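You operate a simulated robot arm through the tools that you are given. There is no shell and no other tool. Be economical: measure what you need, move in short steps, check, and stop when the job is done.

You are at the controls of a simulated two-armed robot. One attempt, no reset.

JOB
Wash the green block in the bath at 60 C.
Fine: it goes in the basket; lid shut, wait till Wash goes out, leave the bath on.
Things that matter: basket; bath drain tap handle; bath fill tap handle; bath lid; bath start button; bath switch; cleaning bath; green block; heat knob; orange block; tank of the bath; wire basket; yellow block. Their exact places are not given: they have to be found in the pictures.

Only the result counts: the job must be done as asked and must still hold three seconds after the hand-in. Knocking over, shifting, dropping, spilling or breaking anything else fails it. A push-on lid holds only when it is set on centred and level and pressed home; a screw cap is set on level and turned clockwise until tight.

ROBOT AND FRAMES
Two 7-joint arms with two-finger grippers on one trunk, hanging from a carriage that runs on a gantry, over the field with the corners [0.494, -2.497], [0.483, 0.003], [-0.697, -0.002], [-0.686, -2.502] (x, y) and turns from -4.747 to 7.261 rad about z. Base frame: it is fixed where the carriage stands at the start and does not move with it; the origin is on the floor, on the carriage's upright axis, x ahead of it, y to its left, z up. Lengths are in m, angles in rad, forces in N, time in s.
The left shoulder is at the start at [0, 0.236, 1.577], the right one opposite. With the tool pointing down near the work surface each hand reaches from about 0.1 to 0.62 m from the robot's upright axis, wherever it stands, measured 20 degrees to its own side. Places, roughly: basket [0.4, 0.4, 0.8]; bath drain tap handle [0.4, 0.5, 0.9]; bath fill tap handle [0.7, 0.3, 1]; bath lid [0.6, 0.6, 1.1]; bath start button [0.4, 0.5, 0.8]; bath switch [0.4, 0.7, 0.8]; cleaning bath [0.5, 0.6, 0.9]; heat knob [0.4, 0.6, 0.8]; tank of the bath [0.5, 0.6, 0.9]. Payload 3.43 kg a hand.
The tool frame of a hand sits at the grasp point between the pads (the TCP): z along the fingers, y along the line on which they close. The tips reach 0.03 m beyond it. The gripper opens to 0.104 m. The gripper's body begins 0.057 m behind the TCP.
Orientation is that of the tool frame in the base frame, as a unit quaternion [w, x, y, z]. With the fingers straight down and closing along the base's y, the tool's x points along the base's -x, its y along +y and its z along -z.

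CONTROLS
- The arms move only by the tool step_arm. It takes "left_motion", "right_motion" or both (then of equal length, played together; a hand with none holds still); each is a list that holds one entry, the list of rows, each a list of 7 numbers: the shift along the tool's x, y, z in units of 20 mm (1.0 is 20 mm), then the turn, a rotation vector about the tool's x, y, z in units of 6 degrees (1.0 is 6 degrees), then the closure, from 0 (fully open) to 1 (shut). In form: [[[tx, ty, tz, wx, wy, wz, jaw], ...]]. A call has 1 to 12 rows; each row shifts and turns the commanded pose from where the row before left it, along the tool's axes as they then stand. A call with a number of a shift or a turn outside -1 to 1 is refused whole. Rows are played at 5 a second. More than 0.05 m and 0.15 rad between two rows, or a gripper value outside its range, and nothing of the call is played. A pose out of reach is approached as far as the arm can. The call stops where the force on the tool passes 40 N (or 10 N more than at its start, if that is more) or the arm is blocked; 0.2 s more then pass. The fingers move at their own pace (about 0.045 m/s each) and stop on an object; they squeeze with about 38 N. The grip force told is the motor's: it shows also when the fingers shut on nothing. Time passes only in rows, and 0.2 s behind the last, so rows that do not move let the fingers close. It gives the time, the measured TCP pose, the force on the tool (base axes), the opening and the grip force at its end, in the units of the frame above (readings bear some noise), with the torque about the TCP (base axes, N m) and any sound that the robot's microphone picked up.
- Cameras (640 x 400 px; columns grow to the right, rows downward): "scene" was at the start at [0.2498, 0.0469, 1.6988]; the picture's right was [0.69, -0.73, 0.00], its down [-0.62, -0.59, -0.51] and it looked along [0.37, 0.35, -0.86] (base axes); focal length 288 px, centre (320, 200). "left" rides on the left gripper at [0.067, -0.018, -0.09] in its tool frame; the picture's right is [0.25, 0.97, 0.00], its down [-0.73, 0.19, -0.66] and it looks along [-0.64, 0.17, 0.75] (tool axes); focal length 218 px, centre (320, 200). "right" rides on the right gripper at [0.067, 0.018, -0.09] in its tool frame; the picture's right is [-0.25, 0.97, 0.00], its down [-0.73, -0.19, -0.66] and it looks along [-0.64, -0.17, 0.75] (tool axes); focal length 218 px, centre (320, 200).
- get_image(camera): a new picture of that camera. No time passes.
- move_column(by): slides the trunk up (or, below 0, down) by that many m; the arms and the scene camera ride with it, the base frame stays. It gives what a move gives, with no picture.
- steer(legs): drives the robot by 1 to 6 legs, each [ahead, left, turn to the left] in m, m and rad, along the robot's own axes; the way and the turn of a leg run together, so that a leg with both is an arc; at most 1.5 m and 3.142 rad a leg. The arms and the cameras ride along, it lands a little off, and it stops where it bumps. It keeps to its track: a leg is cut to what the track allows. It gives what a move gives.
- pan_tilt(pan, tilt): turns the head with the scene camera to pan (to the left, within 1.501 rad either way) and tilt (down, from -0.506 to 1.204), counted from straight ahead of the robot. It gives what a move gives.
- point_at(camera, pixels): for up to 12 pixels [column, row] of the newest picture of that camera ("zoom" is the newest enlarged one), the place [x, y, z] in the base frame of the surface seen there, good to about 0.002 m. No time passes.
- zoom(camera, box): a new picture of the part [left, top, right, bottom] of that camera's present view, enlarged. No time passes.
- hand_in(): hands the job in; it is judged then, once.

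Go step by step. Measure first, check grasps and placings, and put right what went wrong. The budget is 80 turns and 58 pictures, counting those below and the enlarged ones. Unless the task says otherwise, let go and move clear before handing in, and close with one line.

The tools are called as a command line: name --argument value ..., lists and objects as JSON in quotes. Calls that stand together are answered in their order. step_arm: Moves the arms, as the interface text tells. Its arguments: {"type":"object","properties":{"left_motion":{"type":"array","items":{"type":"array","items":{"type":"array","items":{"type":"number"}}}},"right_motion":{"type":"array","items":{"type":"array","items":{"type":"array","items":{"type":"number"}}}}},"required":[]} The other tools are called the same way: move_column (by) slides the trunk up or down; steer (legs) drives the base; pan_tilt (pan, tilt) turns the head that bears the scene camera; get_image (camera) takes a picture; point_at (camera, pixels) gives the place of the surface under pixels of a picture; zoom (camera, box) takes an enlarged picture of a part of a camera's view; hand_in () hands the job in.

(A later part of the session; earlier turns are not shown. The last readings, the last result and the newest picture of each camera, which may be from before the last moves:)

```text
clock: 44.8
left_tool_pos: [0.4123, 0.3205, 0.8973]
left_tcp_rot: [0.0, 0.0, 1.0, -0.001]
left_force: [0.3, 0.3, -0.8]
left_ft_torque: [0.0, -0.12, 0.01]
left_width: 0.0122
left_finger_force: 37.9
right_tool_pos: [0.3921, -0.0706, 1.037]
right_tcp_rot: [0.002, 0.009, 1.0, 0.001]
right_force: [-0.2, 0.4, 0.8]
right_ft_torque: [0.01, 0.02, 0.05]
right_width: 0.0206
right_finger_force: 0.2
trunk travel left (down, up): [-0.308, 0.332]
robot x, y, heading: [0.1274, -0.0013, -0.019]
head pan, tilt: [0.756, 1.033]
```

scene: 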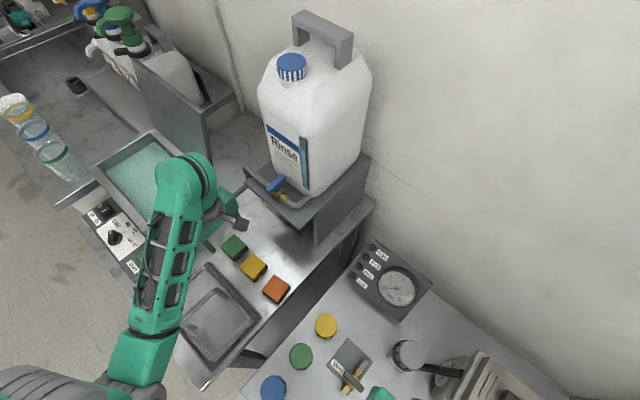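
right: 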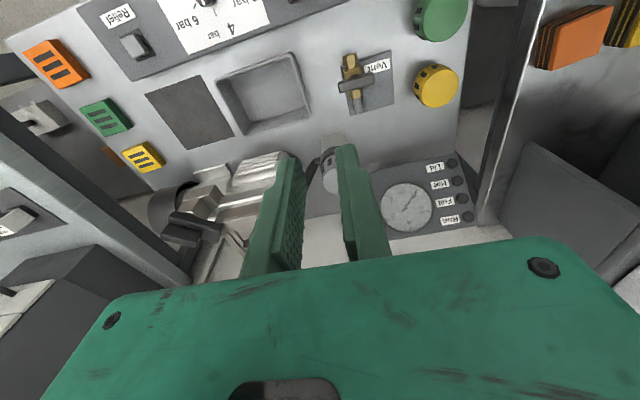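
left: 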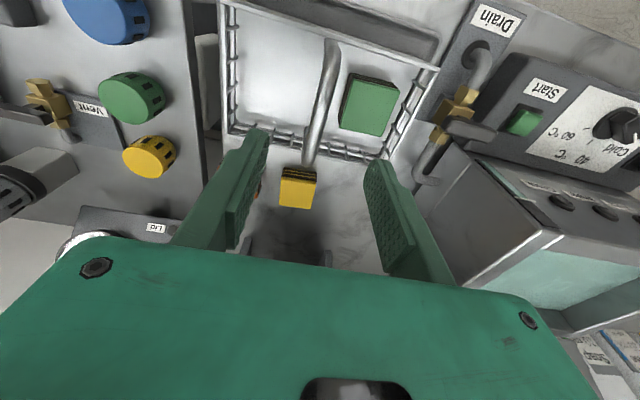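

Handle gripped (12 mm). Lift with the column and check the basket hangs level.

move_column --by 0.05

move_column --by 0.15

get_image --camera "left"

```text
clock: 45.7
left_tool_pos: [0.4132, 0.3203, 0.9474]
left_tcp_rot: [0.0, 0.0, 1.0, 0.0]
left_force: [-0.3, 0.4, -3.7]
left_ft_torque: [-0.1, 0.0, 0.02]
left_width: 0.0121
left_finger_force: 37.3
right_tool_pos: [0.392, -0.0719, 1.087]
right_tcp_rot: [0.001, 0.01, 1.0, 0.001]
right_force: [-0.4, -0.7, 0.2]
right_ft_torque: [-0.04, -0.02, 0.0]
right_width: 0.0205
right_finger_force: 0.1
trunk travel left (down, up): [-0.358, 0.282]
robot x, y, heading: [0.1294, 0.0019, -0.024]
head pan, tilt: [0.756, 1.033]
```

```text
clock: 47.5
left_tool_pos: [0.4129, 0.321, 1.0971]
left_tcp_rot: [0.0, 0.0, 1.0, 0.0]
left_force: [0.1, -0.2, -3.5]
left_ft_torque: [-0.08, 0.0, 0.0]
left_width: 0.0122
left_finger_force: 38.0
right_tool_pos: [0.3918, -0.0721, 1.2373]
right_tcp_rot: [0.002, 0.01, 1.0, 0.001]
right_force: [0.1, 0.4, -0.6]
right_ft_torque: [0.0, -0.02, 0.0]
right_width: 0.0208
right_finger_force: 0.0
trunk travel left (down, up): [-0.508, 0.132]
robot x, y, heading: [0.1278, 0.0003, -0.019]
head pan, tilt: [0.756, 1.033]
```

```text
27 pictures are left
```

left: 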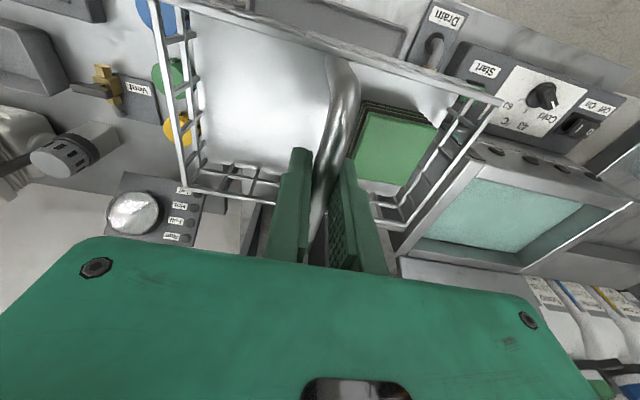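

Basket hangs level-looking. Measure its corners and the tank opening in this view.

point_at --camera "left" --pixels '[[498, 101], [397, 227], [186, 189], [158, 3], [478, 178], [611, 209], [525, 270], [415, 240], [512, 208], [463, 181], [600, 205]]'

zoom --camera "left" --box '[380, 80, 640, 290]'

```text
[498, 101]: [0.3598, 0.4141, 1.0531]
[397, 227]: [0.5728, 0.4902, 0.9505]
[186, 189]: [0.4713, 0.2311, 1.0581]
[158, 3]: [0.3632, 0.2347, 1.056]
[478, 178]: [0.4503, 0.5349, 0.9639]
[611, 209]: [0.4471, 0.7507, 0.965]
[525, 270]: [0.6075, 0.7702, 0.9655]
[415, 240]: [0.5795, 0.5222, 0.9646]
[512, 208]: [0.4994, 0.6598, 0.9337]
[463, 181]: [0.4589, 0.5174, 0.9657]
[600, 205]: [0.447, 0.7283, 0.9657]
```

```text
1.90 times, centred on (510, 185) of left
```

zoom: 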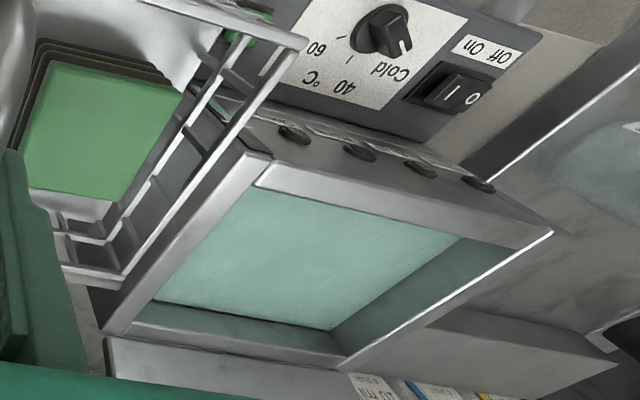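

point_at --camera "zoom" --pixels '[[262, 180], [380, 206], [265, 165], [205, 227], [230, 200], [140, 318], [250, 345], [230, 332], [340, 355], [430, 300], [470, 240]]'

```text
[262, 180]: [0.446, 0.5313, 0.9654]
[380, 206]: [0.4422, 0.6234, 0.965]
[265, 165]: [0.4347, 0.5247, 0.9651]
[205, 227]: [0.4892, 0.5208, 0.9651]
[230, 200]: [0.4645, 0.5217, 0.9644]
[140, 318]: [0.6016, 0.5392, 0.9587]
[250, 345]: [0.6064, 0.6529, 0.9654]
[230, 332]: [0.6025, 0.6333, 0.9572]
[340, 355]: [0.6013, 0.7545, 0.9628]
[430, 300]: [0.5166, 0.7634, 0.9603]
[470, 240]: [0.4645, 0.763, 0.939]
```

Tank opening: x 0.448–0.602, y 0.536–0.762. Drive ahead 0.115 m, then carry the basket left to TCP (0.522, 0.649).

steer --legs '[[0.11, 0, 0]]'

step_arm --left_motion '[[[0, 1, 0, 0, 0, 0, 1], [0, 1, 0, 0, 0, 0, 1], [0, 1, 0, 0, 0, 0, 1], [0, 1, 0, 0, 0, 0, 1], [0, 1, 0, 0, 0, 0, 1], [0, 1, 0, 0, 0, 0, 1], [0, 1, 0, 0, 0, 0, 1], [0, 1, 0, 0, 0, 0, 1], [0, 1, 0, 0, 0, 0, 1], [0, 1, 0, 0, 0, 0, 1], [0, 1, 0, 0, 0, 0, 1], [0, 1, 0, 0, 0, 0, 1]]]'

```text
clock: 48.7
left_tool_pos: [0.5241, 0.3193, 1.0982]
left_tcp_rot: [0.001, 0.0, 1.0, 0.0]
left_force: [0.1, -0.6, -4.5]
left_ft_torque: [-0.06, 0.0, -0.01]
left_width: 0.0122
left_finger_force: 38.0
right_tool_pos: [0.5022, -0.0731, 1.2369]
right_tcp_rot: [0.003, 0.01, 1.0, 0.001]
right_force: [0.7, 0.7, -0.3]
right_ft_torque: [-0.01, -0.03, -0.02]
right_width: 0.0205
right_finger_force: 0.0
trunk travel left (down, up): [-0.508, 0.132]
robot x, y, heading: [0.2401, -0.0033, -0.015]
head pan, tilt: [0.756, 1.033]
```

```text
clock: 51.3
left_tool_pos: [0.5229, 0.5601, 1.098]
left_tcp_rot: [0.001, 0.001, 1.0, 0.0]
left_force: [0.9, -0.4, -3.4]
left_ft_torque: [-0.06, -0.01, 0.01]
left_width: 0.0123
left_finger_force: 38.1
right_tool_pos: [0.5024, -0.072, 1.238]
right_tcp_rot: [0.001, 0.009, 1.0, 0.001]
right_force: [0.5, 0.1, 0.1]
right_ft_torque: [0.0, -0.02, -0.02]
right_width: 0.0209
right_finger_force: 0.1
trunk travel left (down, up): [-0.508, 0.132]
robot x, y, heading: [0.2417, -0.0015, -0.011]
head pan, tilt: [0.756, 1.033]
```

step_arm --left_motion '[[[0.05, 0.9, 0, 0, 0, 0, 1], [0, 0.9, 0, 0, 0, 0, 1], [0, 0.9, 0, 0, 0, 0, 1], [0, 0.9, 0, 0, 0, 0, 1], [0, 0.85, 0, 0, 0, 0, 1], [0, 0, 0, 0, 0, 0, 1]]]'

get_image --camera "left"

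get_image --camera "scene"

```text
clock: 52.7
left_tool_pos: [0.5219, 0.6482, 1.0973]
left_tcp_rot: [0.001, 0.0, 1.0, -0.001]
left_force: [-0.2, -0.8, -4.3]
left_ft_torque: [-0.09, -0.01, 0.01]
left_width: 0.0121
left_finger_force: 38.7
right_tool_pos: [0.5024, -0.0739, 1.2385]
right_tcp_rot: [0.001, 0.01, 1.0, 0.001]
right_force: [-0.4, -0.3, -0.5]
right_ft_torque: [-0.02, -0.01, -0.01]
right_width: 0.0208
right_finger_force: 0.0
trunk travel left (down, up): [-0.508, 0.132]
robot x, y, heading: [0.2398, 0.0009, -0.023]
head pan, tilt: [0.756, 1.033]
```

```text
25 pictures are left
```

left: 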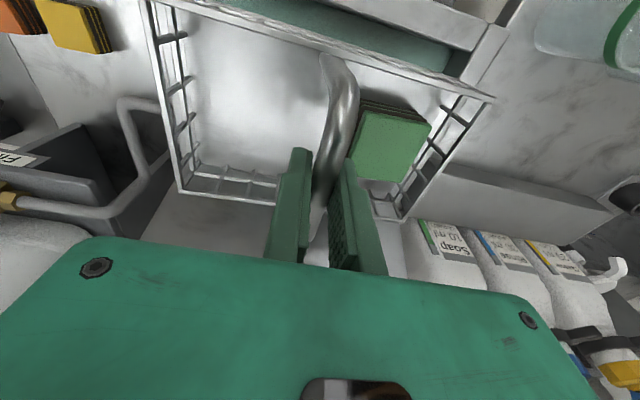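

```text
24 pictures are left
```

scene: 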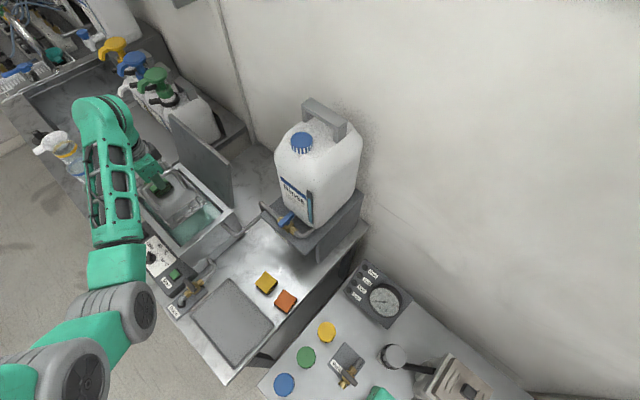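

Basket is over the tank. Verify rim corners against the opening, then lower.

point_at --camera "left" --pixels '[[490, 99], [184, 193], [160, 5], [404, 215]]'

move_column --by -0.06

zoom --camera "scene" --box '[100, 140, 280, 300]'

```text
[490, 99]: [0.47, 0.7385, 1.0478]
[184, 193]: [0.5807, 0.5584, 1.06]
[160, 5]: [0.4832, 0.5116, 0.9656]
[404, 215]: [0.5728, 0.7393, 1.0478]
```

```text
clock: 53.7
left_tool_pos: [0.5227, 0.648, 1.0373]
left_tcp_rot: [0.001, -0.001, 1.0, 0.0]
left_force: [-0.2, 0.0, -3.8]
left_ft_torque: [-0.05, -0.01, -0.02]
left_width: 0.0122
left_finger_force: 38.1
right_tool_pos: [0.5019, -0.0731, 1.1774]
right_tcp_rot: [0.002, 0.009, 1.0, 0.0]
right_force: [0.3, 0.1, 0.0]
right_ft_torque: [0.02, 0.0, -0.01]
right_width: 0.0208
right_finger_force: 0.1
trunk travel left (down, up): [-0.448, 0.192]
robot x, y, heading: [0.2426, -0.0026, -0.017]
head pan, tilt: [0.756, 1.033]
```

```text
2.50 times, centred on (190, 220) of scene
```

zoom: 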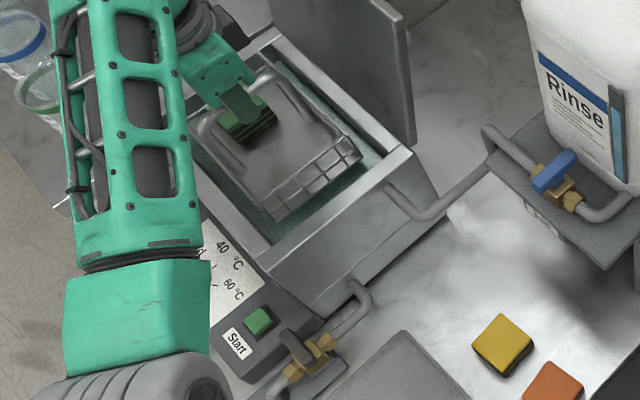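

Centred in the opening with ~18 mm all round. Lower step by step till it rests.

move_column --by -0.08

move_column --by -0.03

get_image --camera "left"

```text
clock: 54.9
left_tool_pos: [0.5218, 0.6487, 0.9577]
left_tcp_rot: [0.0, 0.0, 1.0, -0.001]
left_force: [-0.1, 1.0, -3.5]
left_ft_torque: [0.07, -0.06, 0.01]
left_width: 0.0118
left_finger_force: 38.0
right_tool_pos: [0.5033, -0.0738, 1.0974]
right_tcp_rot: [0.001, 0.01, 1.0, 0.001]
right_force: [0.5, 0.1, -0.6]
right_ft_torque: [0.0, 0.0, 0.02]
right_width: 0.0206
right_finger_force: 0.1
trunk travel left (down, up): [-0.368, 0.272]
robot x, y, heading: [0.2414, -0.0053, -0.024]
head pan, tilt: [0.756, 1.033]
```

```text
clock: 55.6
left_tool_pos: [0.5257, 0.6534, 0.9334]
left_tcp_rot: [0.002, 0.0, 1.0, 0.004]
left_force: [4.5, 9.8, 26.7]
left_ft_torque: [-0.13, -0.49, -0.05]
left_width: 0.0124
left_finger_force: 38.0
right_tool_pos: [0.5041, -0.0699, 1.0665]
right_tcp_rot: [0.003, 0.01, 1.0, 0.002]
right_force: [0.6, 1.0, 0.2]
right_ft_torque: [0.0, 0.0, -0.04]
right_width: 0.0209
right_finger_force: 0.0
trunk travel left (down, up): [-0.338, 0.302]
robot x, y, heading: [0.2391, -0.0031, -0.02]
head pan, tilt: [0.756, 1.033]
```

```text
22 pictures are left
```

left: 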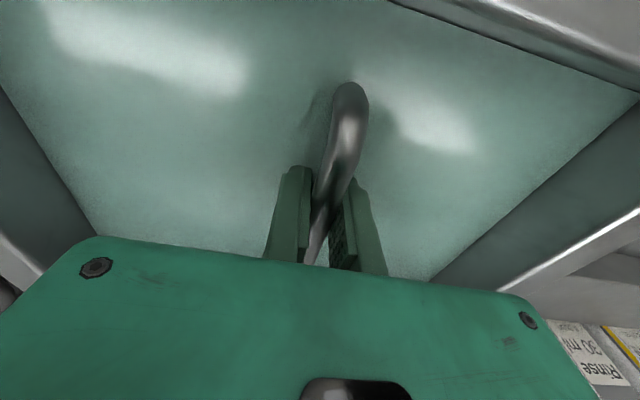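

It rests on the tank floor with the handle below the rim. Ease 2 mm up, open, and rise clear.

move_column --by 0.004

step_arm --left_motion '[[[0, 0, 0, 0, 0, 0, 0.8], [0, 0, 0, 0, 0, 0, 0.6], [0, 0, 0, 0, 0, 0, 0.6]]]'

move_column --by 0.2

get_image --camera "left"

```text
clock: 56.1
left_tool_pos: [0.523, 0.6493, 0.9315]
left_tcp_rot: [-0.001, 0.0, 1.0, 0.0]
left_force: [2.8, 4.3, 15.1]
left_ft_torque: [-0.12, -0.18, 0.15]
left_width: 0.0119
left_finger_force: 37.7
right_tool_pos: [0.5032, -0.0716, 1.0713]
right_tcp_rot: [0.003, 0.01, 1.0, 0.003]
right_force: [-0.1, 0.5, -0.1]
right_ft_torque: [0.01, 0.01, 0.02]
right_width: 0.0208
right_finger_force: 0.1
trunk travel left (down, up): [-0.342, 0.298]
robot x, y, heading: [0.2402, -0.0011, -0.022]
head pan, tilt: [0.756, 1.033]
```

```text
clock: 56.9
left_tool_pos: [0.5214, 0.6483, 0.9312]
left_tcp_rot: [0.0, 0.001, 1.0, -0.001]
left_force: [-0.9, 0.7, -0.3]
left_ft_torque: [-0.04, -0.04, -0.04]
left_width: 0.0415
left_finger_force: 0.0
right_tool_pos: [0.5022, -0.0735, 1.0719]
right_tcp_rot: [0.002, 0.01, 1.0, 0.002]
right_force: [-0.4, -0.6, 0.0]
right_ft_torque: [-0.01, 0.02, -0.03]
right_width: 0.0209
right_finger_force: 0.1
trunk travel left (down, up): [-0.342, 0.298]
robot x, y, heading: [0.2405, 0.0022, -0.02]
head pan, tilt: [0.756, 1.033]
```

```text
clock: 59.1
left_tool_pos: [0.5222, 0.6488, 1.131]
left_tcp_rot: [0.0, 0.0, 1.0, 0.001]
left_force: [-0.1, 0.6, 0.3]
left_ft_torque: [-0.02, 0.0, -0.02]
left_width: 0.0416
left_finger_force: 0.0
right_tool_pos: [0.5026, -0.0735, 1.2713]
right_tcp_rot: [0.002, 0.01, 1.0, 0.001]
right_force: [-0.5, -0.2, -0.2]
right_ft_torque: [0.0, -0.03, 0.0]
right_width: 0.021
right_finger_force: 0.1
trunk travel left (down, up): [-0.542, 0.098]
robot x, y, heading: [0.2393, -0.0028, -0.02]
head pan, tilt: [0.756, 1.033]
```

```text
21 pictures are left
```

left: 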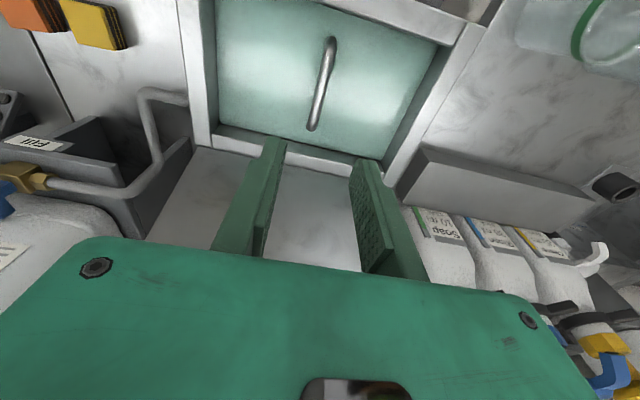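

Basket sits in the bath, handle visible at (320,85). Next the lid: I'll turn the gripper to close along x, go over the lid's top edge and straddle it with open fingers. First rotate and raise.

step_arm --left_motion '[[[0, -0.75, 0, 0, 0, -1, 0.6], [0, -0.75, 0, 0, 0, -1, 0.6], [0, 0, 0, 0, 0, -1, 0.6], [0, 0, 0, 0, 0, -1, 0.6], [0, 0, 0, 0, 0, -1, 0.6], [0, 0, 0, 0, 0, -1, 0.6], [0, 0, 0, 0, 0, -1, 0.6], [0, 0, 0, 0, 0, -1, 0.6], [0, 0, 0, 0, 0, -1, 0.6], [0, 0, 0, 0, 0, -1, 0.6], [0, 0, 0, 0, 0, -1, 0.6], [0, 0, 0, 0, 0, -1, 0.6]]]'

step_arm --left_motion '[[[0, 0, 0, 0, 0, -1, 0.6], [0, 0, 0, 0, 0, -1, 0.6], [0, 0, 0, 0, 0, -1, 0.6], [0, 0, 0, 0, 0, 0, 0.6]]]'

move_column --by 0.09

get_image --camera "scene"

```text
clock: 61.7
left_tool_pos: [0.5249, 0.618, 1.1318]
left_tcp_rot: [0.0, -0.589, 0.808, -0.001]
left_force: [0.1, -0.1, -0.5]
left_ft_torque: [-0.01, 0.02, 0.03]
left_width: 0.0416
left_finger_force: 0.0
right_tool_pos: [0.5013, -0.0744, 1.2714]
right_tcp_rot: [0.002, 0.01, 1.0, 0.001]
right_force: [-0.1, -0.5, -1.0]
right_ft_torque: [0.03, -0.02, 0.0]
right_width: 0.0208
right_finger_force: 0.1
trunk travel left (down, up): [-0.542, 0.098]
robot x, y, heading: [0.2364, -0.0003, -0.02]
head pan, tilt: [0.756, 1.033]
```

```text
clock: 62.7
left_tool_pos: [0.5237, 0.6189, 1.1311]
left_tcp_rot: [-0.001, 0.708, -0.706, 0.001]
left_force: [0.7, -0.1, -0.9]
left_ft_torque: [0.04, -0.01, -0.01]
left_width: 0.0417
left_finger_force: 0.1
right_tool_pos: [0.5033, -0.0741, 1.2728]
right_tcp_rot: [0.002, 0.009, 1.0, 0.0]
right_force: [0.9, 0.0, -0.3]
right_ft_torque: [0.04, -0.01, -0.02]
right_width: 0.0208
right_finger_force: 0.0
trunk travel left (down, up): [-0.542, 0.098]
robot x, y, heading: [0.2388, -0.0033, -0.017]
head pan, tilt: [0.756, 1.033]
```

```text
clock: 64.0
left_tool_pos: [0.5237, 0.618, 1.2207]
left_tcp_rot: [0.001, 0.707, -0.707, 0.0]
left_force: [0.0, -0.4, -0.1]
left_ft_torque: [0.04, 0.0, -0.02]
left_width: 0.0416
left_finger_force: 0.1
right_tool_pos: [0.5031, -0.0738, 1.3628]
right_tcp_rot: [0.001, 0.009, 1.0, 0.001]
right_force: [0.2, 0.1, -0.4]
right_ft_torque: [-0.02, -0.01, 0.02]
right_width: 0.0206
right_finger_force: 0.1
trunk travel left (down, up): [-0.632, 0.008]
robot x, y, heading: [0.2388, -0.0023, -0.016]
head pan, tilt: [0.756, 1.033]
```

```text
20 pictures are left
```

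scene: 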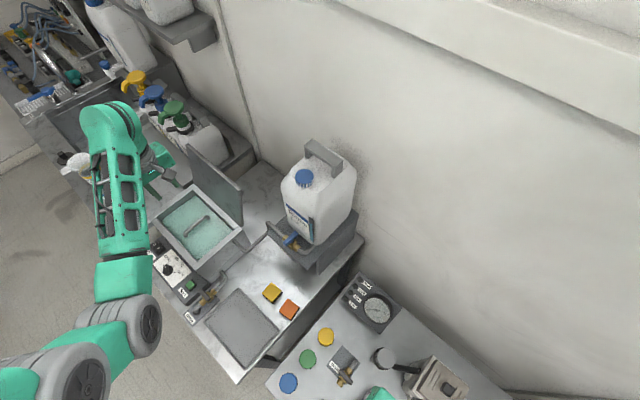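

Measure the lid's top edge precisely.

zoom --camera "scene" --box '[140, 90, 300, 280]'

point_at --camera "scene" --pixels '[[190, 147], [215, 166], [241, 184], [242, 188], [241, 222], [188, 152], [215, 170], [225, 205], [250, 165], [205, 130]]'

```text
2.11 times, centred on (220, 185) of scene
```

zoom: 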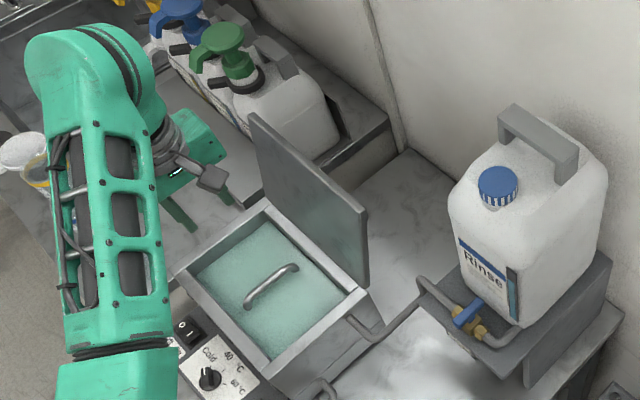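

```text
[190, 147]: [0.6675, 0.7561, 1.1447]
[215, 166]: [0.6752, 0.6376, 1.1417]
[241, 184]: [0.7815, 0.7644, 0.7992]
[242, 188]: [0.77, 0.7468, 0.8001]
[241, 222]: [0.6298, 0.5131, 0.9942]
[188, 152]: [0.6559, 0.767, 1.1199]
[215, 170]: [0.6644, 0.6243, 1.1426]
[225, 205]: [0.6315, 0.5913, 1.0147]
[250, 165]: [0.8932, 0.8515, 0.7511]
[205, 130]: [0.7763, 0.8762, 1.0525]
```

Lid top edge is at x 0.662–0.676, z 1.144. Drive ahead, centre over the edge with fingers open.

steer --legs '[[0.12, 0, 0]]'

step_arm --left_motion '[[[0, -0.65, 0, 0, 0, 0, 0], [0, -0.65, 0, 0, 0, 0, 0], [0, 0, 0, 0, 0, 0, 0]]]'

get_image --camera "left"

```text
clock: 65.2
left_tool_pos: [0.6412, 0.6156, 1.2216]
left_tcp_rot: [0.0, -0.707, 0.707, 0.0]
left_force: [-0.8, -0.2, 0.6]
left_ft_torque: [-0.01, -0.01, -0.01]
left_width: 0.0415
left_finger_force: 0.0
right_tool_pos: [0.6216, -0.0751, 1.3611]
right_tcp_rot: [0.002, 0.009, 1.0, 0.001]
right_force: [0.8, 0.2, 0.0]
right_ft_torque: [0.02, 0.02, 0.02]
right_width: 0.0209
right_finger_force: 0.1
trunk travel left (down, up): [-0.632, 0.008]
robot x, y, heading: [0.358, -0.0026, -0.019]
head pan, tilt: [0.756, 1.033]
```

```text
clock: 66.0
left_tool_pos: [0.6688, 0.6155, 1.2212]
left_tcp_rot: [0.0, 0.708, -0.707, 0.001]
left_force: [-0.1, 0.1, 0.8]
left_ft_torque: [0.02, 0.0, -0.01]
left_width: 0.1039
left_finger_force: 0.1
right_tool_pos: [0.6217, -0.076, 1.3617]
right_tcp_rot: [0.001, 0.009, 1.0, 0.001]
right_force: [0.4, -0.6, 0.2]
right_ft_torque: [0.03, -0.01, -0.01]
right_width: 0.0207
right_finger_force: 0.1
trunk travel left (down, up): [-0.632, 0.008]
robot x, y, heading: [0.3586, -0.0066, -0.015]
head pan, tilt: [0.756, 1.033]
```

```text
18 pictures are left
```

left: 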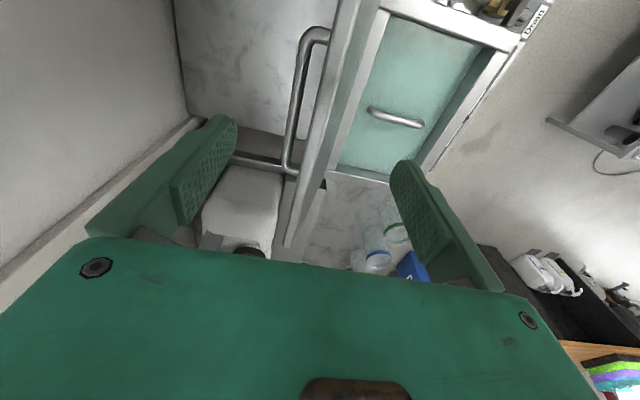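

Fingers straddle the lid. Check what the grey bar at (300,90) is before lowering.

point_at --camera "left" --pixels '[[313, 34], [297, 100], [287, 168], [250, 158], [330, 130], [300, 220], [345, 20], [235, 220]]'

```text
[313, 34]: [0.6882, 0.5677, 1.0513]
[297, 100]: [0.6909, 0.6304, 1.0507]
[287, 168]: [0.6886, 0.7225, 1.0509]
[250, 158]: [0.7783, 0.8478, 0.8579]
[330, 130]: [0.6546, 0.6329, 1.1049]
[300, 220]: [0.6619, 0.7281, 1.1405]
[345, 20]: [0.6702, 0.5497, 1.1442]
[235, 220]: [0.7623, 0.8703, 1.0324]
```

It's the lid's own handle (z 1.05); rear finger at x≈0.72 clears it. Lower 0.11, then draw the lid forward.

move_column --by -0.11

step_arm --left_motion '[[[0, 1, 0, 0, 0, 0, 0], [0, 1, 0, 0, 0, 0, 0], [0, 1, 0, 0, 0, 0, 0], [0, 1, 0, 0, 0, 0, 0], [0, 1, 0, 0, 0, 0, 0], [0, 0, 0, 0, 0, 0, 0]]]'

get_image --camera "left"

```text
clock: 67.4
left_tool_pos: [0.6671, 0.6165, 1.1109]
left_tcp_rot: [0.0, 0.707, -0.707, 0.001]
left_force: [-0.4, 0.2, -0.8]
left_ft_torque: [-0.01, -0.01, 0.03]
left_width: 0.1042
left_finger_force: 0.1
right_tool_pos: [0.6211, -0.0745, 1.2513]
right_tcp_rot: [0.001, 0.009, 1.0, 0.001]
right_force: [-0.2, -1.0, -0.4]
right_ft_torque: [-0.02, 0.0, -0.01]
right_width: 0.021
right_finger_force: 0.1
trunk travel left (down, up): [-0.522, 0.118]
robot x, y, heading: [0.361, -0.0058, -0.01]
head pan, tilt: [0.756, 1.033]
```

```text
clock: 68.8
left_tool_pos: [0.5669, 0.6159, 1.1104]
left_tcp_rot: [0.0, 0.707, -0.707, 0.0]
left_force: [-0.5, 0.2, 0.2]
left_ft_torque: [0.0, -0.01, -0.01]
left_width: 0.1039
left_finger_force: 0.2
right_tool_pos: [0.622, -0.0753, 1.2514]
right_tcp_rot: [0.002, 0.009, 1.0, 0.001]
right_force: [0.8, 0.1, 0.4]
right_ft_torque: [0.01, 0.02, -0.01]
right_width: 0.0212
right_finger_force: 0.1
trunk travel left (down, up): [-0.522, 0.118]
robot x, y, heading: [0.359, -0.0055, -0.018]
head pan, tilt: [0.756, 1.033]
```

```text
17 pictures are left
```

left: 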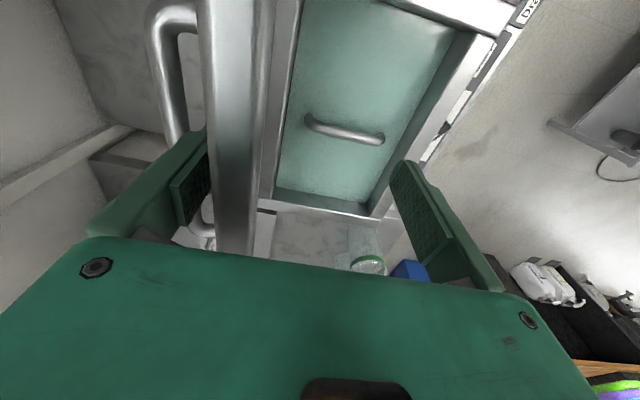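

Lid follows the rear finger and is about vertical. Continue forward a bit, slightly down.

step_arm --left_motion '[[[0, 1, 0.1, 0, 0, 0, 0], [0, 1, 0.2, 0, 0, 0, 0], [0, 0, 0, 0, 0, 0, 0], [0, 0, 0, 0, 0, 0, 0]]]'

get_image --camera "left"

```text
clock: 69.8
left_tool_pos: [0.5274, 0.6163, 1.103]
left_tcp_rot: [0.001, 0.707, -0.707, 0.002]
left_force: [-2.1, -0.4, -0.3]
left_ft_torque: [-0.01, 0.05, 0.01]
left_width: 0.103
left_finger_force: 0.0
right_tool_pos: [0.6207, -0.0766, 1.2525]
right_tcp_rot: [0.002, 0.009, 1.0, 0.001]
right_force: [0.4, 0.1, 0.1]
right_ft_torque: [-0.01, -0.05, 0.02]
right_width: 0.021
right_finger_force: 0.1
trunk travel left (down, up): [-0.522, 0.118]
robot x, y, heading: [0.3561, -0.003, -0.016]
head pan, tilt: [0.756, 1.033]
```

```text
16 pictures are left
```

left: 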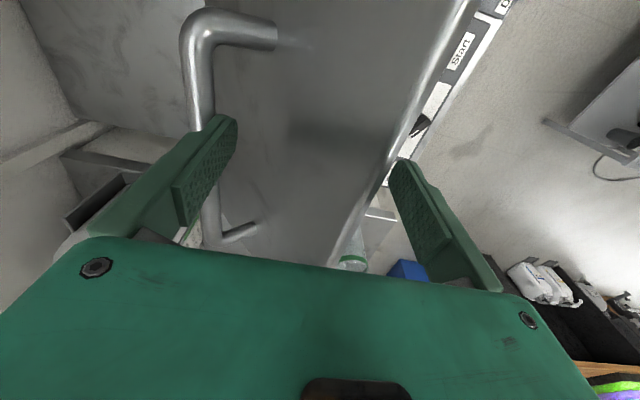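

The lid has come down onto the front finger as planned. Lower it on the finger along its arc.

step_arm --left_motion '[[[0, -0.4, 0.7, 0, 0, 0, 0], [0, -0.4, 0.7, 0, 0, 0, 0], [0, 0, 0.7, 0, 0, 0, 0], [0, 0.4, 0.7, 0, 0, 0, 0], [0, 0.4, 0.6, 0, 0, 0, 0], [0, 0.1, 0.3, 0, 0, 0, 0], [0, 0, 0, 0, 0, 0, 0]]]'

get_image --camera "left"

```text
clock: 70.6
left_tool_pos: [0.543, 0.6175, 1.072]
left_tcp_rot: [-0.006, 0.708, -0.706, 0.0]
left_force: [-6.6, -7.5, 9.0]
left_ft_torque: [0.07, -0.07, -0.15]
left_width: 0.1021
left_finger_force: 0.1
right_tool_pos: [0.6215, -0.0757, 1.2513]
right_tcp_rot: [0.002, 0.009, 1.0, 0.001]
right_force: [0.4, 0.0, -0.5]
right_ft_torque: [0.01, -0.01, -0.03]
right_width: 0.0206
right_finger_force: 0.0
trunk travel left (down, up): [-0.522, 0.118]
robot x, y, heading: [0.3595, -0.004, -0.018]
head pan, tilt: [0.756, 1.033]
stopped in row 3 (left hand): the force on the tool passed its limit at 53 N (the readings are from after the stop); the commanded pose is now the measured one
```

```text
15 pictures are left
```

left: 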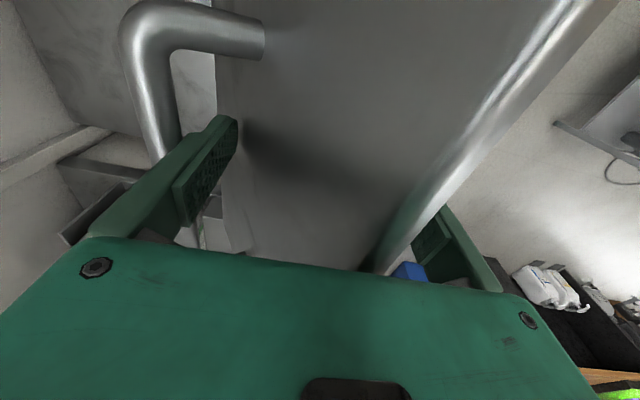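

Stopped by a contact: the rear fingertip seems to meet the lid's handle. Measure where lid and handle are.

point_at --camera "left" --pixels '[[250, 40], [160, 20], [145, 70], [165, 140], [235, 60], [330, 150], [520, 80], [440, 190], [400, 250], [580, 15], [250, 180], [370, 90]]'

get_image --camera "scene"

```text
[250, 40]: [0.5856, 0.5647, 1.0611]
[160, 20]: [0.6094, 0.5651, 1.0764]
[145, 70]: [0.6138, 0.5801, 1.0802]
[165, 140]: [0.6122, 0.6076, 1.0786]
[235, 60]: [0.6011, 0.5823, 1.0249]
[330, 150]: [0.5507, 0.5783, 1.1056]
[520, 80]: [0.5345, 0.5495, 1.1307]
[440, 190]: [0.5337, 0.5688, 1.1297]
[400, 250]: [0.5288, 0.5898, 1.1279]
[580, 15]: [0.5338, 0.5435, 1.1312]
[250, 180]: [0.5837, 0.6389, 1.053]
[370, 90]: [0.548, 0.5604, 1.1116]
```

```text
14 pictures are left
```

scene: 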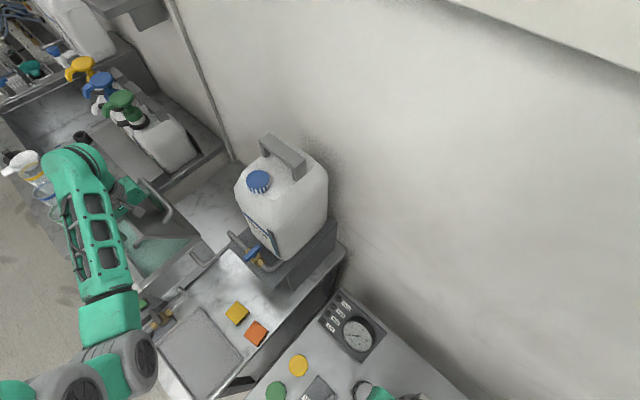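

The lid is at ~58° with its edge against the gripper's palm, and the rear finger is in the handle's gap. Back out the way I came and rise a little, then look.

step_arm --left_motion '[[[0, 0.4, -0.7, 0, 0, 0, 0], [0, 0.4, -0.7, 0, 0, 0, 0], [0, 0, -0.7, 0, 0, 0, 0], [0, 0, 0, 0, 0, 0, 0]]]'

get_image --camera "left"

point_at --camera "left" --pixels '[[300, 120], [330, 60], [280, 40], [200, 60], [400, 100], [440, 30]]'

```text
clock: 71.6
left_tool_pos: [0.528, 0.6176, 1.1146]
left_tcp_rot: [-0.006, 0.707, -0.707, 0.0]
left_force: [-2.0, 0.5, 1.3]
left_ft_torque: [0.02, -0.06, 0.03]
left_width: 0.1026
left_finger_force: 0.1
right_tool_pos: [0.6212, -0.0756, 1.252]
right_tcp_rot: [0.003, 0.009, 1.0, 0.002]
right_force: [0.0, -0.5, 0.5]
right_ft_torque: [0.0, -0.01, 0.02]
right_width: 0.0209
right_finger_force: 0.1
trunk travel left (down, up): [-0.522, 0.118]
robot x, y, heading: [0.362, -0.004, -0.018]
head pan, tilt: [0.756, 1.033]
```

```text
13 pictures are left
```

left: 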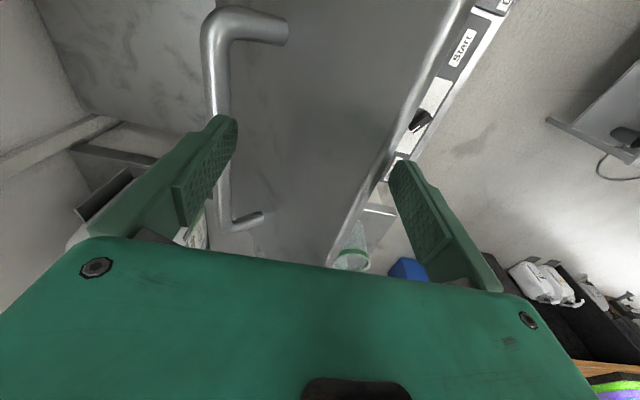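

```text
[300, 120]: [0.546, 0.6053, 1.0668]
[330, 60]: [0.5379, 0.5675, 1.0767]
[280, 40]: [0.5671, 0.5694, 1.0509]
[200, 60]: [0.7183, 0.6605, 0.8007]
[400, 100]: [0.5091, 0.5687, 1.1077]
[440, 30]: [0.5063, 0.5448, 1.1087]
```

The lid is now ~48° and seems to sink slowly. I'll close the jaws to about 70 mm so the front fingertip sits under its edge, wait a moment and look.

step_arm --left_motion '[[[0, 0, 0, 0, 0, 0, 0.33], [0, 0, 0, 0, 0, 0, 0.33], [0, 0, 0, 0, 0, 0, 0.33], [0, 0, 0, 0, 0, 0, 0.33]]]'

get_image --camera "left"

point_at --camera "left" --pixels '[[300, 120], [330, 60], [270, 25], [215, 60], [225, 180], [400, 100], [440, 30], [370, 170]]'

```text
clock: 72.6
left_tool_pos: [0.5282, 0.617, 1.1131]
left_tcp_rot: [-0.006, 0.708, -0.706, -0.001]
left_force: [-1.7, 0.9, 0.1]
left_ft_torque: [0.0, 0.06, 0.03]
left_width: 0.0705
left_finger_force: 1.1
right_tool_pos: [0.6213, -0.0755, 1.2516]
right_tcp_rot: [0.002, 0.009, 1.0, 0.001]
right_force: [1.2, -0.2, 0.0]
right_ft_torque: [0.0, 0.0, 0.02]
right_width: 0.0208
right_finger_force: 0.0
trunk travel left (down, up): [-0.522, 0.118]
robot x, y, heading: [0.36, -0.0036, -0.017]
head pan, tilt: [0.756, 1.033]
```

```text
12 pictures are left
```

left: 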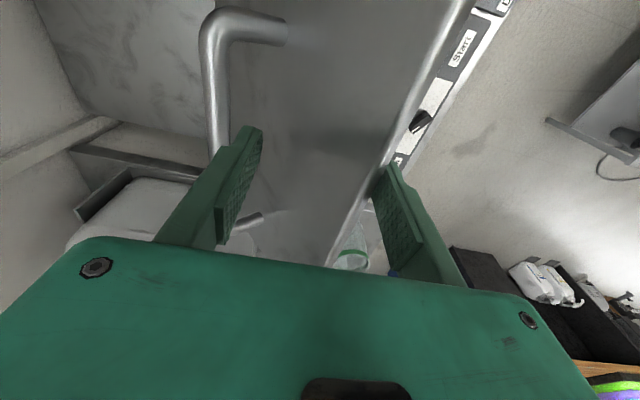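

```text
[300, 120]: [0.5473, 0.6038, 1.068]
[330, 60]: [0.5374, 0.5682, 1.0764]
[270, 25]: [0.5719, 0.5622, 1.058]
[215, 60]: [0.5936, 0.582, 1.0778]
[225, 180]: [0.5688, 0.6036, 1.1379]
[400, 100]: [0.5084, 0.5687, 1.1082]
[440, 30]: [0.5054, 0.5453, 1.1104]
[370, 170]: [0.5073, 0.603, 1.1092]
```

The lid holds by friction at ~48°. I'll rise, close the fingers and push it down from above near its free edge, in front of its handle.

step_arm --left_motion '[[[0, 0, -1, 0, 0, 0, 0.33], [0, 0, -1, 0, 0, 0, 0.33], [0, 0, -1, 0, 0, 0, 0.33], [0, 0, 0, 0, 0, 0, 1], [0, 0, 0, 0, 0, 0, 1], [0, 0.1, 0, 0, 0, 0, 1], [0, 0, 0, 0, 0, 0, 1], [0, 0, 0, 0, 0, 0, 1]]]'

step_arm --left_motion '[[[0, 0, 1, 0, 0, 0, 1], [0, 0, 1, 0, 0, 0, 1], [0, 0.3, 0.7, 0, 0, 0, 1], [0, 0.4, 0.7, 0, 0, 0, 1], [0, 0.4, 0.7, 0, 0, 0, 1], [0, 0.4, 0.7, 0, 0, 0, 1], [0, 0.3, 0.7, 0, 0, 0, 1], [0, 0.3, 0.7, 0, 0, 0, 1]]]'

get_image --camera "left"

```text
clock: 74.4
left_tool_pos: [0.5253, 0.6173, 1.1743]
left_tcp_rot: [-0.007, 0.708, -0.706, 0.001]
left_force: [0.2, 0.3, 0.4]
left_ft_torque: [-0.01, -0.01, 0.05]
left_width: 0.0
left_finger_force: 33.0
right_tool_pos: [0.6206, -0.0766, 1.2516]
right_tcp_rot: [0.002, 0.008, 1.0, 0.001]
right_force: [0.0, -1.3, 0.1]
right_ft_torque: [-0.01, -0.02, 0.03]
right_width: 0.0208
right_finger_force: 0.1
trunk travel left (down, up): [-0.522, 0.118]
robot x, y, heading: [0.3576, -0.0021, -0.017]
head pan, tilt: [0.756, 1.033]
```

```text
clock: 76.2
left_tool_pos: [0.484, 0.6188, 1.0498]
left_tcp_rot: [-0.006, 0.707, -0.707, 0.0]
left_force: [-0.7, 0.5, -0.3]
left_ft_torque: [0.01, 0.02, 0.02]
left_width: 0.0001
left_finger_force: 34.9
right_tool_pos: [0.6212, -0.0749, 1.253]
right_tcp_rot: [0.002, 0.009, 1.0, 0.0]
right_force: [-0.3, 0.3, 1.0]
right_ft_torque: [0.0, 0.03, 0.01]
right_width: 0.0206
right_finger_force: 0.1
trunk travel left (down, up): [-0.522, 0.118]
robot x, y, heading: [0.3586, -0.0009, -0.015]
head pan, tilt: [0.756, 1.033]
```

```text
11 pictures are left
```

left: 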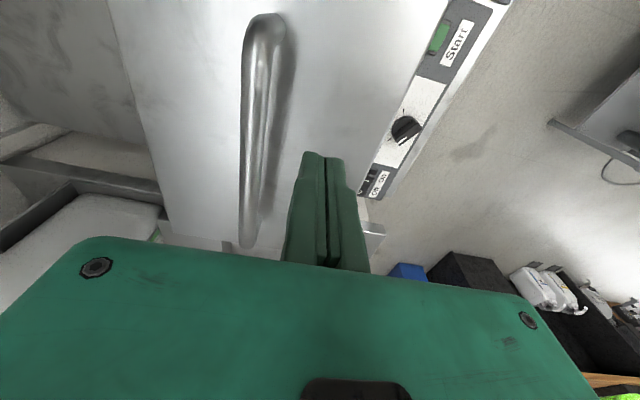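

The lid seems to have closed. Measure it.

point_at --camera "left" --pixels '[[350, 60], [200, 100], [180, 200], [400, 60], [265, 40], [340, 130], [405, 128], [441, 38], [372, 180]]'

step_arm --left_motion '[[[0, 0, 1, 0, 0, 0, 1], [0, 0, 0.5, 0, 0, 0, 1], [0, 0, 0.3, 0, 0, 0, 1], [0, 0, 0.3, 0, 0, 0, 1]]]'

```text
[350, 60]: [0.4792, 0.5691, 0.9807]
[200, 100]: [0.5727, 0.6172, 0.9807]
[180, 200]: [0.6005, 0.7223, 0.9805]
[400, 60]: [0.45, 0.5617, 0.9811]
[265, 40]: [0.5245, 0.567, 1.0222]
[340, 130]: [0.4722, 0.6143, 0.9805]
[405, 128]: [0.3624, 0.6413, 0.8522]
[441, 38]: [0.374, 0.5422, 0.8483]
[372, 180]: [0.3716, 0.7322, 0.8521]
```

```text
clock: 77.2
left_tool_pos: [0.4849, 0.6191, 1.0069]
left_tcp_rot: [-0.005, 0.708, -0.707, 0.0]
left_force: [-0.2, -0.6, -0.6]
left_ft_torque: [-0.03, -0.01, 0.01]
left_width: 0.0
left_finger_force: 34.9
right_tool_pos: [0.6209, -0.0765, 1.2521]
right_tcp_rot: [0.002, 0.009, 1.0, 0.001]
right_force: [0.0, -0.2, -0.8]
right_ft_torque: [-0.02, -0.03, 0.01]
right_width: 0.0207
right_finger_force: 0.0
trunk travel left (down, up): [-0.522, 0.118]
robot x, y, heading: [0.3607, -0.0043, -0.021]
head pan, tilt: [0.756, 1.033]
```

Lid lies flat at z 0.9805 all over: shut. Now rise, turn the gripper to close along y, and move over the switch for a close look at the panel.

step_arm --left_motion '[[[0, 0, -1, 0, 0, 0, 1], [0, 0, -1, 0, 0, 0, 1], [0, 0, -1, 0, 0, 0, 1], [0, 0, 0, 0, 0, 1, 1], [0, 0, 0, 0, 0, 1, 1], [0, 0, 0, 0, 0, 1, 1], [0, 0, 0, 0, 0, 1, 1], [0, 0, 0, 0, 0, 1, 1], [0, 0, 0, 0, 0, 1, 1], [0, 0, 0, 0, 0, 1, 1], [0, 0, 0, 0, 0, 1, 1], [0, 0, 0, 0, 0, 1, 1]]]'

step_arm --left_motion '[[[0, 0, 0, 0, 0, 1, 1], [0, 0, 0, 0, 0, 1, 1], [0, 0, 0, 0, 0, 1, 1], [0, 0, 0, 0, 0, 1, 1], [0, 0, 0, 0, 0, 1, 1], [0, 0, 0, 0, 0, 1, 1], [0.9, 0.9, 0, 0, 0, 0, 1], [0.9, 0.9, 0, 0, 0, 0, 1], [0.9, 0.9, 0, 0, 0, 0, 1], [0.9, 0.9, 0, 0, 0, 0, 1], [0.9, 0.9, 0, 0, 0, 0, 1], [0.9, 0.9, 0, 0, 0, 0, 1]]]'

get_image --camera "scene"

```text
clock: 79.8
left_tool_pos: [0.4851, 0.6183, 1.067]
left_tcp_rot: [0.005, -0.309, 0.951, 0.001]
left_force: [-0.6, 0.2, 0.0]
left_ft_torque: [-0.01, -0.02, 0.0]
left_width: 0.0
left_finger_force: 34.9
right_tool_pos: [0.6219, -0.0759, 1.2506]
right_tcp_rot: [0.001, 0.009, 1.0, 0.0]
right_force: [0.1, -0.4, 0.0]
right_ft_torque: [0.01, 0.01, 0.01]
right_width: 0.0208
right_finger_force: 0.1
trunk travel left (down, up): [-0.522, 0.118]
robot x, y, heading: [0.3583, -0.0069, -0.014]
head pan, tilt: [0.756, 1.033]
```

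```text
clock: 82.4
left_tool_pos: [0.3771, 0.7267, 1.0677]
left_tcp_rot: [0.005, 0.0, 1.0, 0.004]
left_force: [-0.3, 0.2, 0.0]
left_ft_torque: [-0.02, -0.03, 0.04]
left_width: 0.0001
left_finger_force: 34.8
right_tool_pos: [0.6211, -0.0746, 1.2518]
right_tcp_rot: [0.002, 0.008, 1.0, 0.002]
right_force: [-0.3, 0.0, 0.9]
right_ft_torque: [-0.01, 0.0, -0.02]
right_width: 0.0205
right_finger_force: 0.1
trunk travel left (down, up): [-0.522, 0.118]
robot x, y, heading: [0.3617, -0.0062, -0.016]
head pan, tilt: [0.756, 1.033]
```

```text
10 pictures are left
```

scene: 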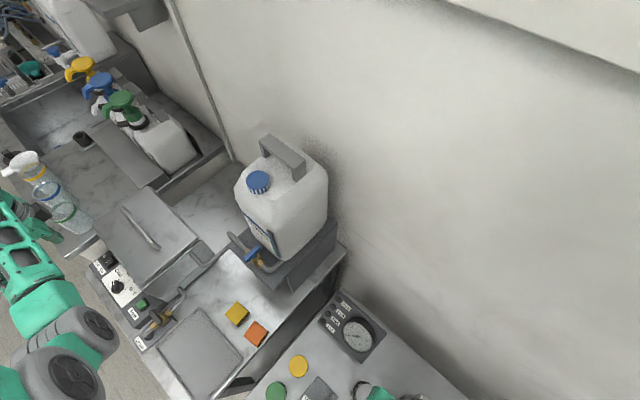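

Scene camera sees the panel; enlarge it for switch halves and knob pointer.

zoom --camera "scene" --box '[80, 230, 180, 330]'

```text
4.00 times, centred on (130, 280) of scene
```

zoom: 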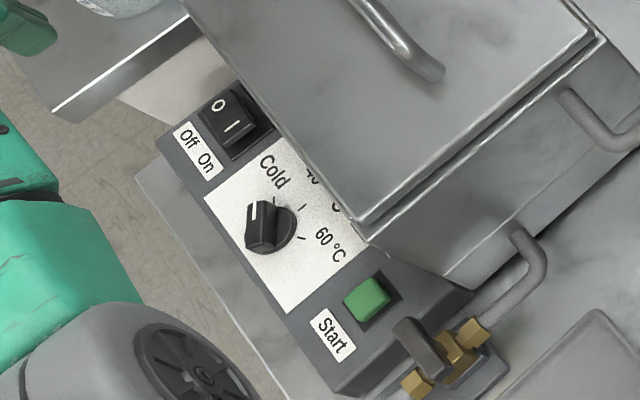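

point_at --camera "zoom" --pixels '[[252, 207], [252, 220], [268, 236], [250, 240], [275, 202], [302, 207], [302, 238], [290, 230], [235, 125], [217, 103], [230, 200], [300, 290]]'

point_at --camera "zoom" --pixels '[[250, 205], [260, 202], [272, 205], [250, 245], [262, 245], [274, 240], [255, 225], [272, 220], [190, 130], [345, 380], [360, 290], [368, 305]]'

```text
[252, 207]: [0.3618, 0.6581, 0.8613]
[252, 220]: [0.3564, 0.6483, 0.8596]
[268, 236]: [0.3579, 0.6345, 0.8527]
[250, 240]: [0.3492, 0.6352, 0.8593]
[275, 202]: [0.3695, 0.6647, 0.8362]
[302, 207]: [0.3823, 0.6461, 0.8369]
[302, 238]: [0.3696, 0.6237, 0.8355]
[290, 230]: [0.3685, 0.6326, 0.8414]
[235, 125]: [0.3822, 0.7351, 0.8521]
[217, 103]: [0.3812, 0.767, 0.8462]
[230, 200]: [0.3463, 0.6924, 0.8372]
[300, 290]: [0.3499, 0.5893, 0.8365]
```

```text
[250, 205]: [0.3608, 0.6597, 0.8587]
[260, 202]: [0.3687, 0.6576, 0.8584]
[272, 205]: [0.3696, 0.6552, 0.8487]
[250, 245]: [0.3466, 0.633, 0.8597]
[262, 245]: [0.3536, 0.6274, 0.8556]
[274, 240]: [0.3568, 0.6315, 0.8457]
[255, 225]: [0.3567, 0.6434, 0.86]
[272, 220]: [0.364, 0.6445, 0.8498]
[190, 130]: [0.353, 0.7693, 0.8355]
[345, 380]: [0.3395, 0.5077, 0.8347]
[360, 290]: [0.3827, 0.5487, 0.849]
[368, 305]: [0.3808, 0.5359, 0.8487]
```

Panel is level at z≈0.836: switch's "I" half at (0.380, 0.732, 0.852) is up (off); knob centre (0.3575, 0.644), pointer at 60° (Cold), the 60 °C tick lies −120° from it. Lower over the "I" half.

move_column --by -0.168

step_arm --left_motion '[[[-0.1, 0.25, 0, 0, 0, 0, 1], [0, 0, 0.4, 0, 0, 0, 1], [0, 0, 0.3, 0, 0, 0, 1], [0, 0, 0.3, 0, 0, 0, 1], [0, 0, 0.2, 0, 0, 0, 1]]]'

```text
clock: 84.3
left_tool_pos: [0.3755, 0.7268, 0.8986]
left_tcp_rot: [0.004, -0.001, 1.0, 0.004]
left_force: [0.4, 0.4, 0.7]
left_ft_torque: [-0.02, 0.0, -0.01]
left_width: 0.0
left_finger_force: 34.4
right_tool_pos: [0.6223, -0.0747, 1.0832]
right_tcp_rot: [0.002, 0.009, 1.0, 0.001]
right_force: [-0.7, -0.6, 0.8]
right_ft_torque: [0.0, -0.02, -0.01]
right_width: 0.0209
right_finger_force: 0.0
trunk travel left (down, up): [-0.354, 0.286]
robot x, y, heading: [0.3604, -0.0039, -0.019]
head pan, tilt: [0.756, 1.033]
```

```text
clock: 85.5
left_tool_pos: [0.3775, 0.7321, 0.8744]
left_tcp_rot: [0.005, -0.002, 1.0, 0.004]
left_force: [0.1, 0.9, 0.0]
left_ft_torque: [0.02, 0.01, -0.01]
left_width: 0.0
left_finger_force: 34.4
right_tool_pos: [0.6213, -0.0764, 1.0837]
right_tcp_rot: [0.002, 0.008, 1.0, 0.001]
right_force: [-0.5, 0.5, 0.4]
right_ft_torque: [0.0, -0.04, 0.0]
right_width: 0.0207
right_finger_force: 0.1
trunk travel left (down, up): [-0.354, 0.286]
robot x, y, heading: [0.3589, -0.0038, -0.018]
head pan, tilt: [0.756, 1.033]
```

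Tip went to z≈0.844, below where the rocker was. Rise and check the switch.

step_arm --left_motion '[[[0, 0, -1, 0, 0, 0, 1], [0, 0, -1, 0, 0, 0, 1], [0, 0, -0.5, 0, 0, 0, 1]]]'

zoom --camera "left" --box '[160, 0, 480, 200]'

```text
clock: 86.3
left_tool_pos: [0.3776, 0.7317, 0.926]
left_tcp_rot: [0.005, -0.001, 1.0, 0.005]
left_force: [-1.0, 1.2, 0.7]
left_ft_torque: [-0.01, -0.01, -0.01]
left_width: 0.0002
left_finger_force: 34.5
right_tool_pos: [0.6213, -0.0752, 1.0834]
right_tcp_rot: [0.001, 0.009, 1.0, 0.001]
right_force: [-0.5, 0.3, 0.1]
right_ft_torque: [0.01, 0.0, 0.02]
right_width: 0.0207
right_finger_force: 0.2
trunk travel left (down, up): [-0.354, 0.286]
robot x, y, heading: [0.3594, -0.0018, -0.013]
head pan, tilt: [0.756, 1.033]
```

```text
2.00 times, centred on (320, 100) of left
```

zoom: 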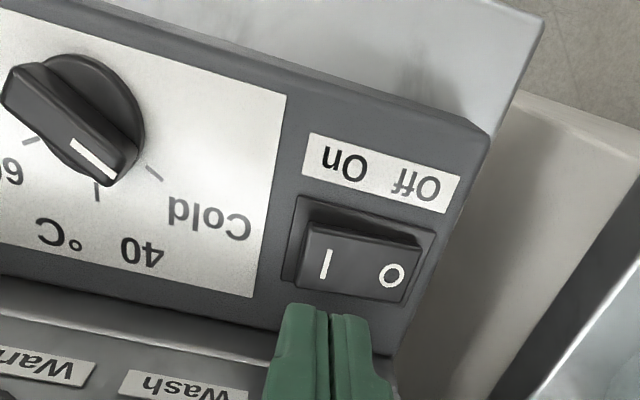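

point_at --camera "zoom" --pixels '[[326, 265], [390, 275], [310, 230], [405, 245], [306, 280], [400, 295], [90, 160], [30, 85], [72, 143], [112, 176]]'

```text
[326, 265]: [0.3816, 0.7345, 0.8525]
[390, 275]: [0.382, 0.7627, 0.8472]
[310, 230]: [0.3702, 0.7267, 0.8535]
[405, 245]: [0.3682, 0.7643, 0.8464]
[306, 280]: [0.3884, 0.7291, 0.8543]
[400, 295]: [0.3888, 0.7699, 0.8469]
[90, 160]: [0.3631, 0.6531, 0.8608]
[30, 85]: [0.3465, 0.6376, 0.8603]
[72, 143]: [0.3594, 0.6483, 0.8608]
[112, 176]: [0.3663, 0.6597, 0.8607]
```

Still off ("I" side up at 0.8525). Press deeper, in small steps.

step_arm --left_motion '[[[-0.1, -0.05, 1, 0, 0, 0, 1], [0, 0, 1, 0, 0, 0, 1], [0, 0, 0.5, 0, 0, 0, 1], [0, 0, 0.25, 0, 0, 0, 1], [0, 0, 0.25, 0, 0, 0, 1], [0, 0, 0.2, 0, 0, 0, 1], [0, 0, 0, 0, 0, 0, 1]]]'

```text
clock: 87.7
left_tool_pos: [0.3812, 0.7332, 0.8698]
left_tcp_rot: [0.006, -0.002, 1.0, 0.008]
left_force: [0.1, -6.6, 8.3]
left_ft_torque: [-0.07, 0.08, 0.08]
left_width: 0.0
left_finger_force: 34.9
right_tool_pos: [0.6205, -0.075, 1.0846]
right_tcp_rot: [0.003, 0.01, 1.0, 0.002]
right_force: [-0.3, -0.5, 0.1]
right_ft_torque: [-0.01, -0.01, 0.0]
right_width: 0.0208
right_finger_force: 0.1
trunk travel left (down, up): [-0.354, 0.286]
robot x, y, heading: [0.3601, -0.0059, -0.02]
head pan, tilt: [0.756, 1.033]
stopped in row 6 (left hand): the force on the tool passed its limit at 49 N (the readings are from after the stop); the commanded pose is now the measured one
```

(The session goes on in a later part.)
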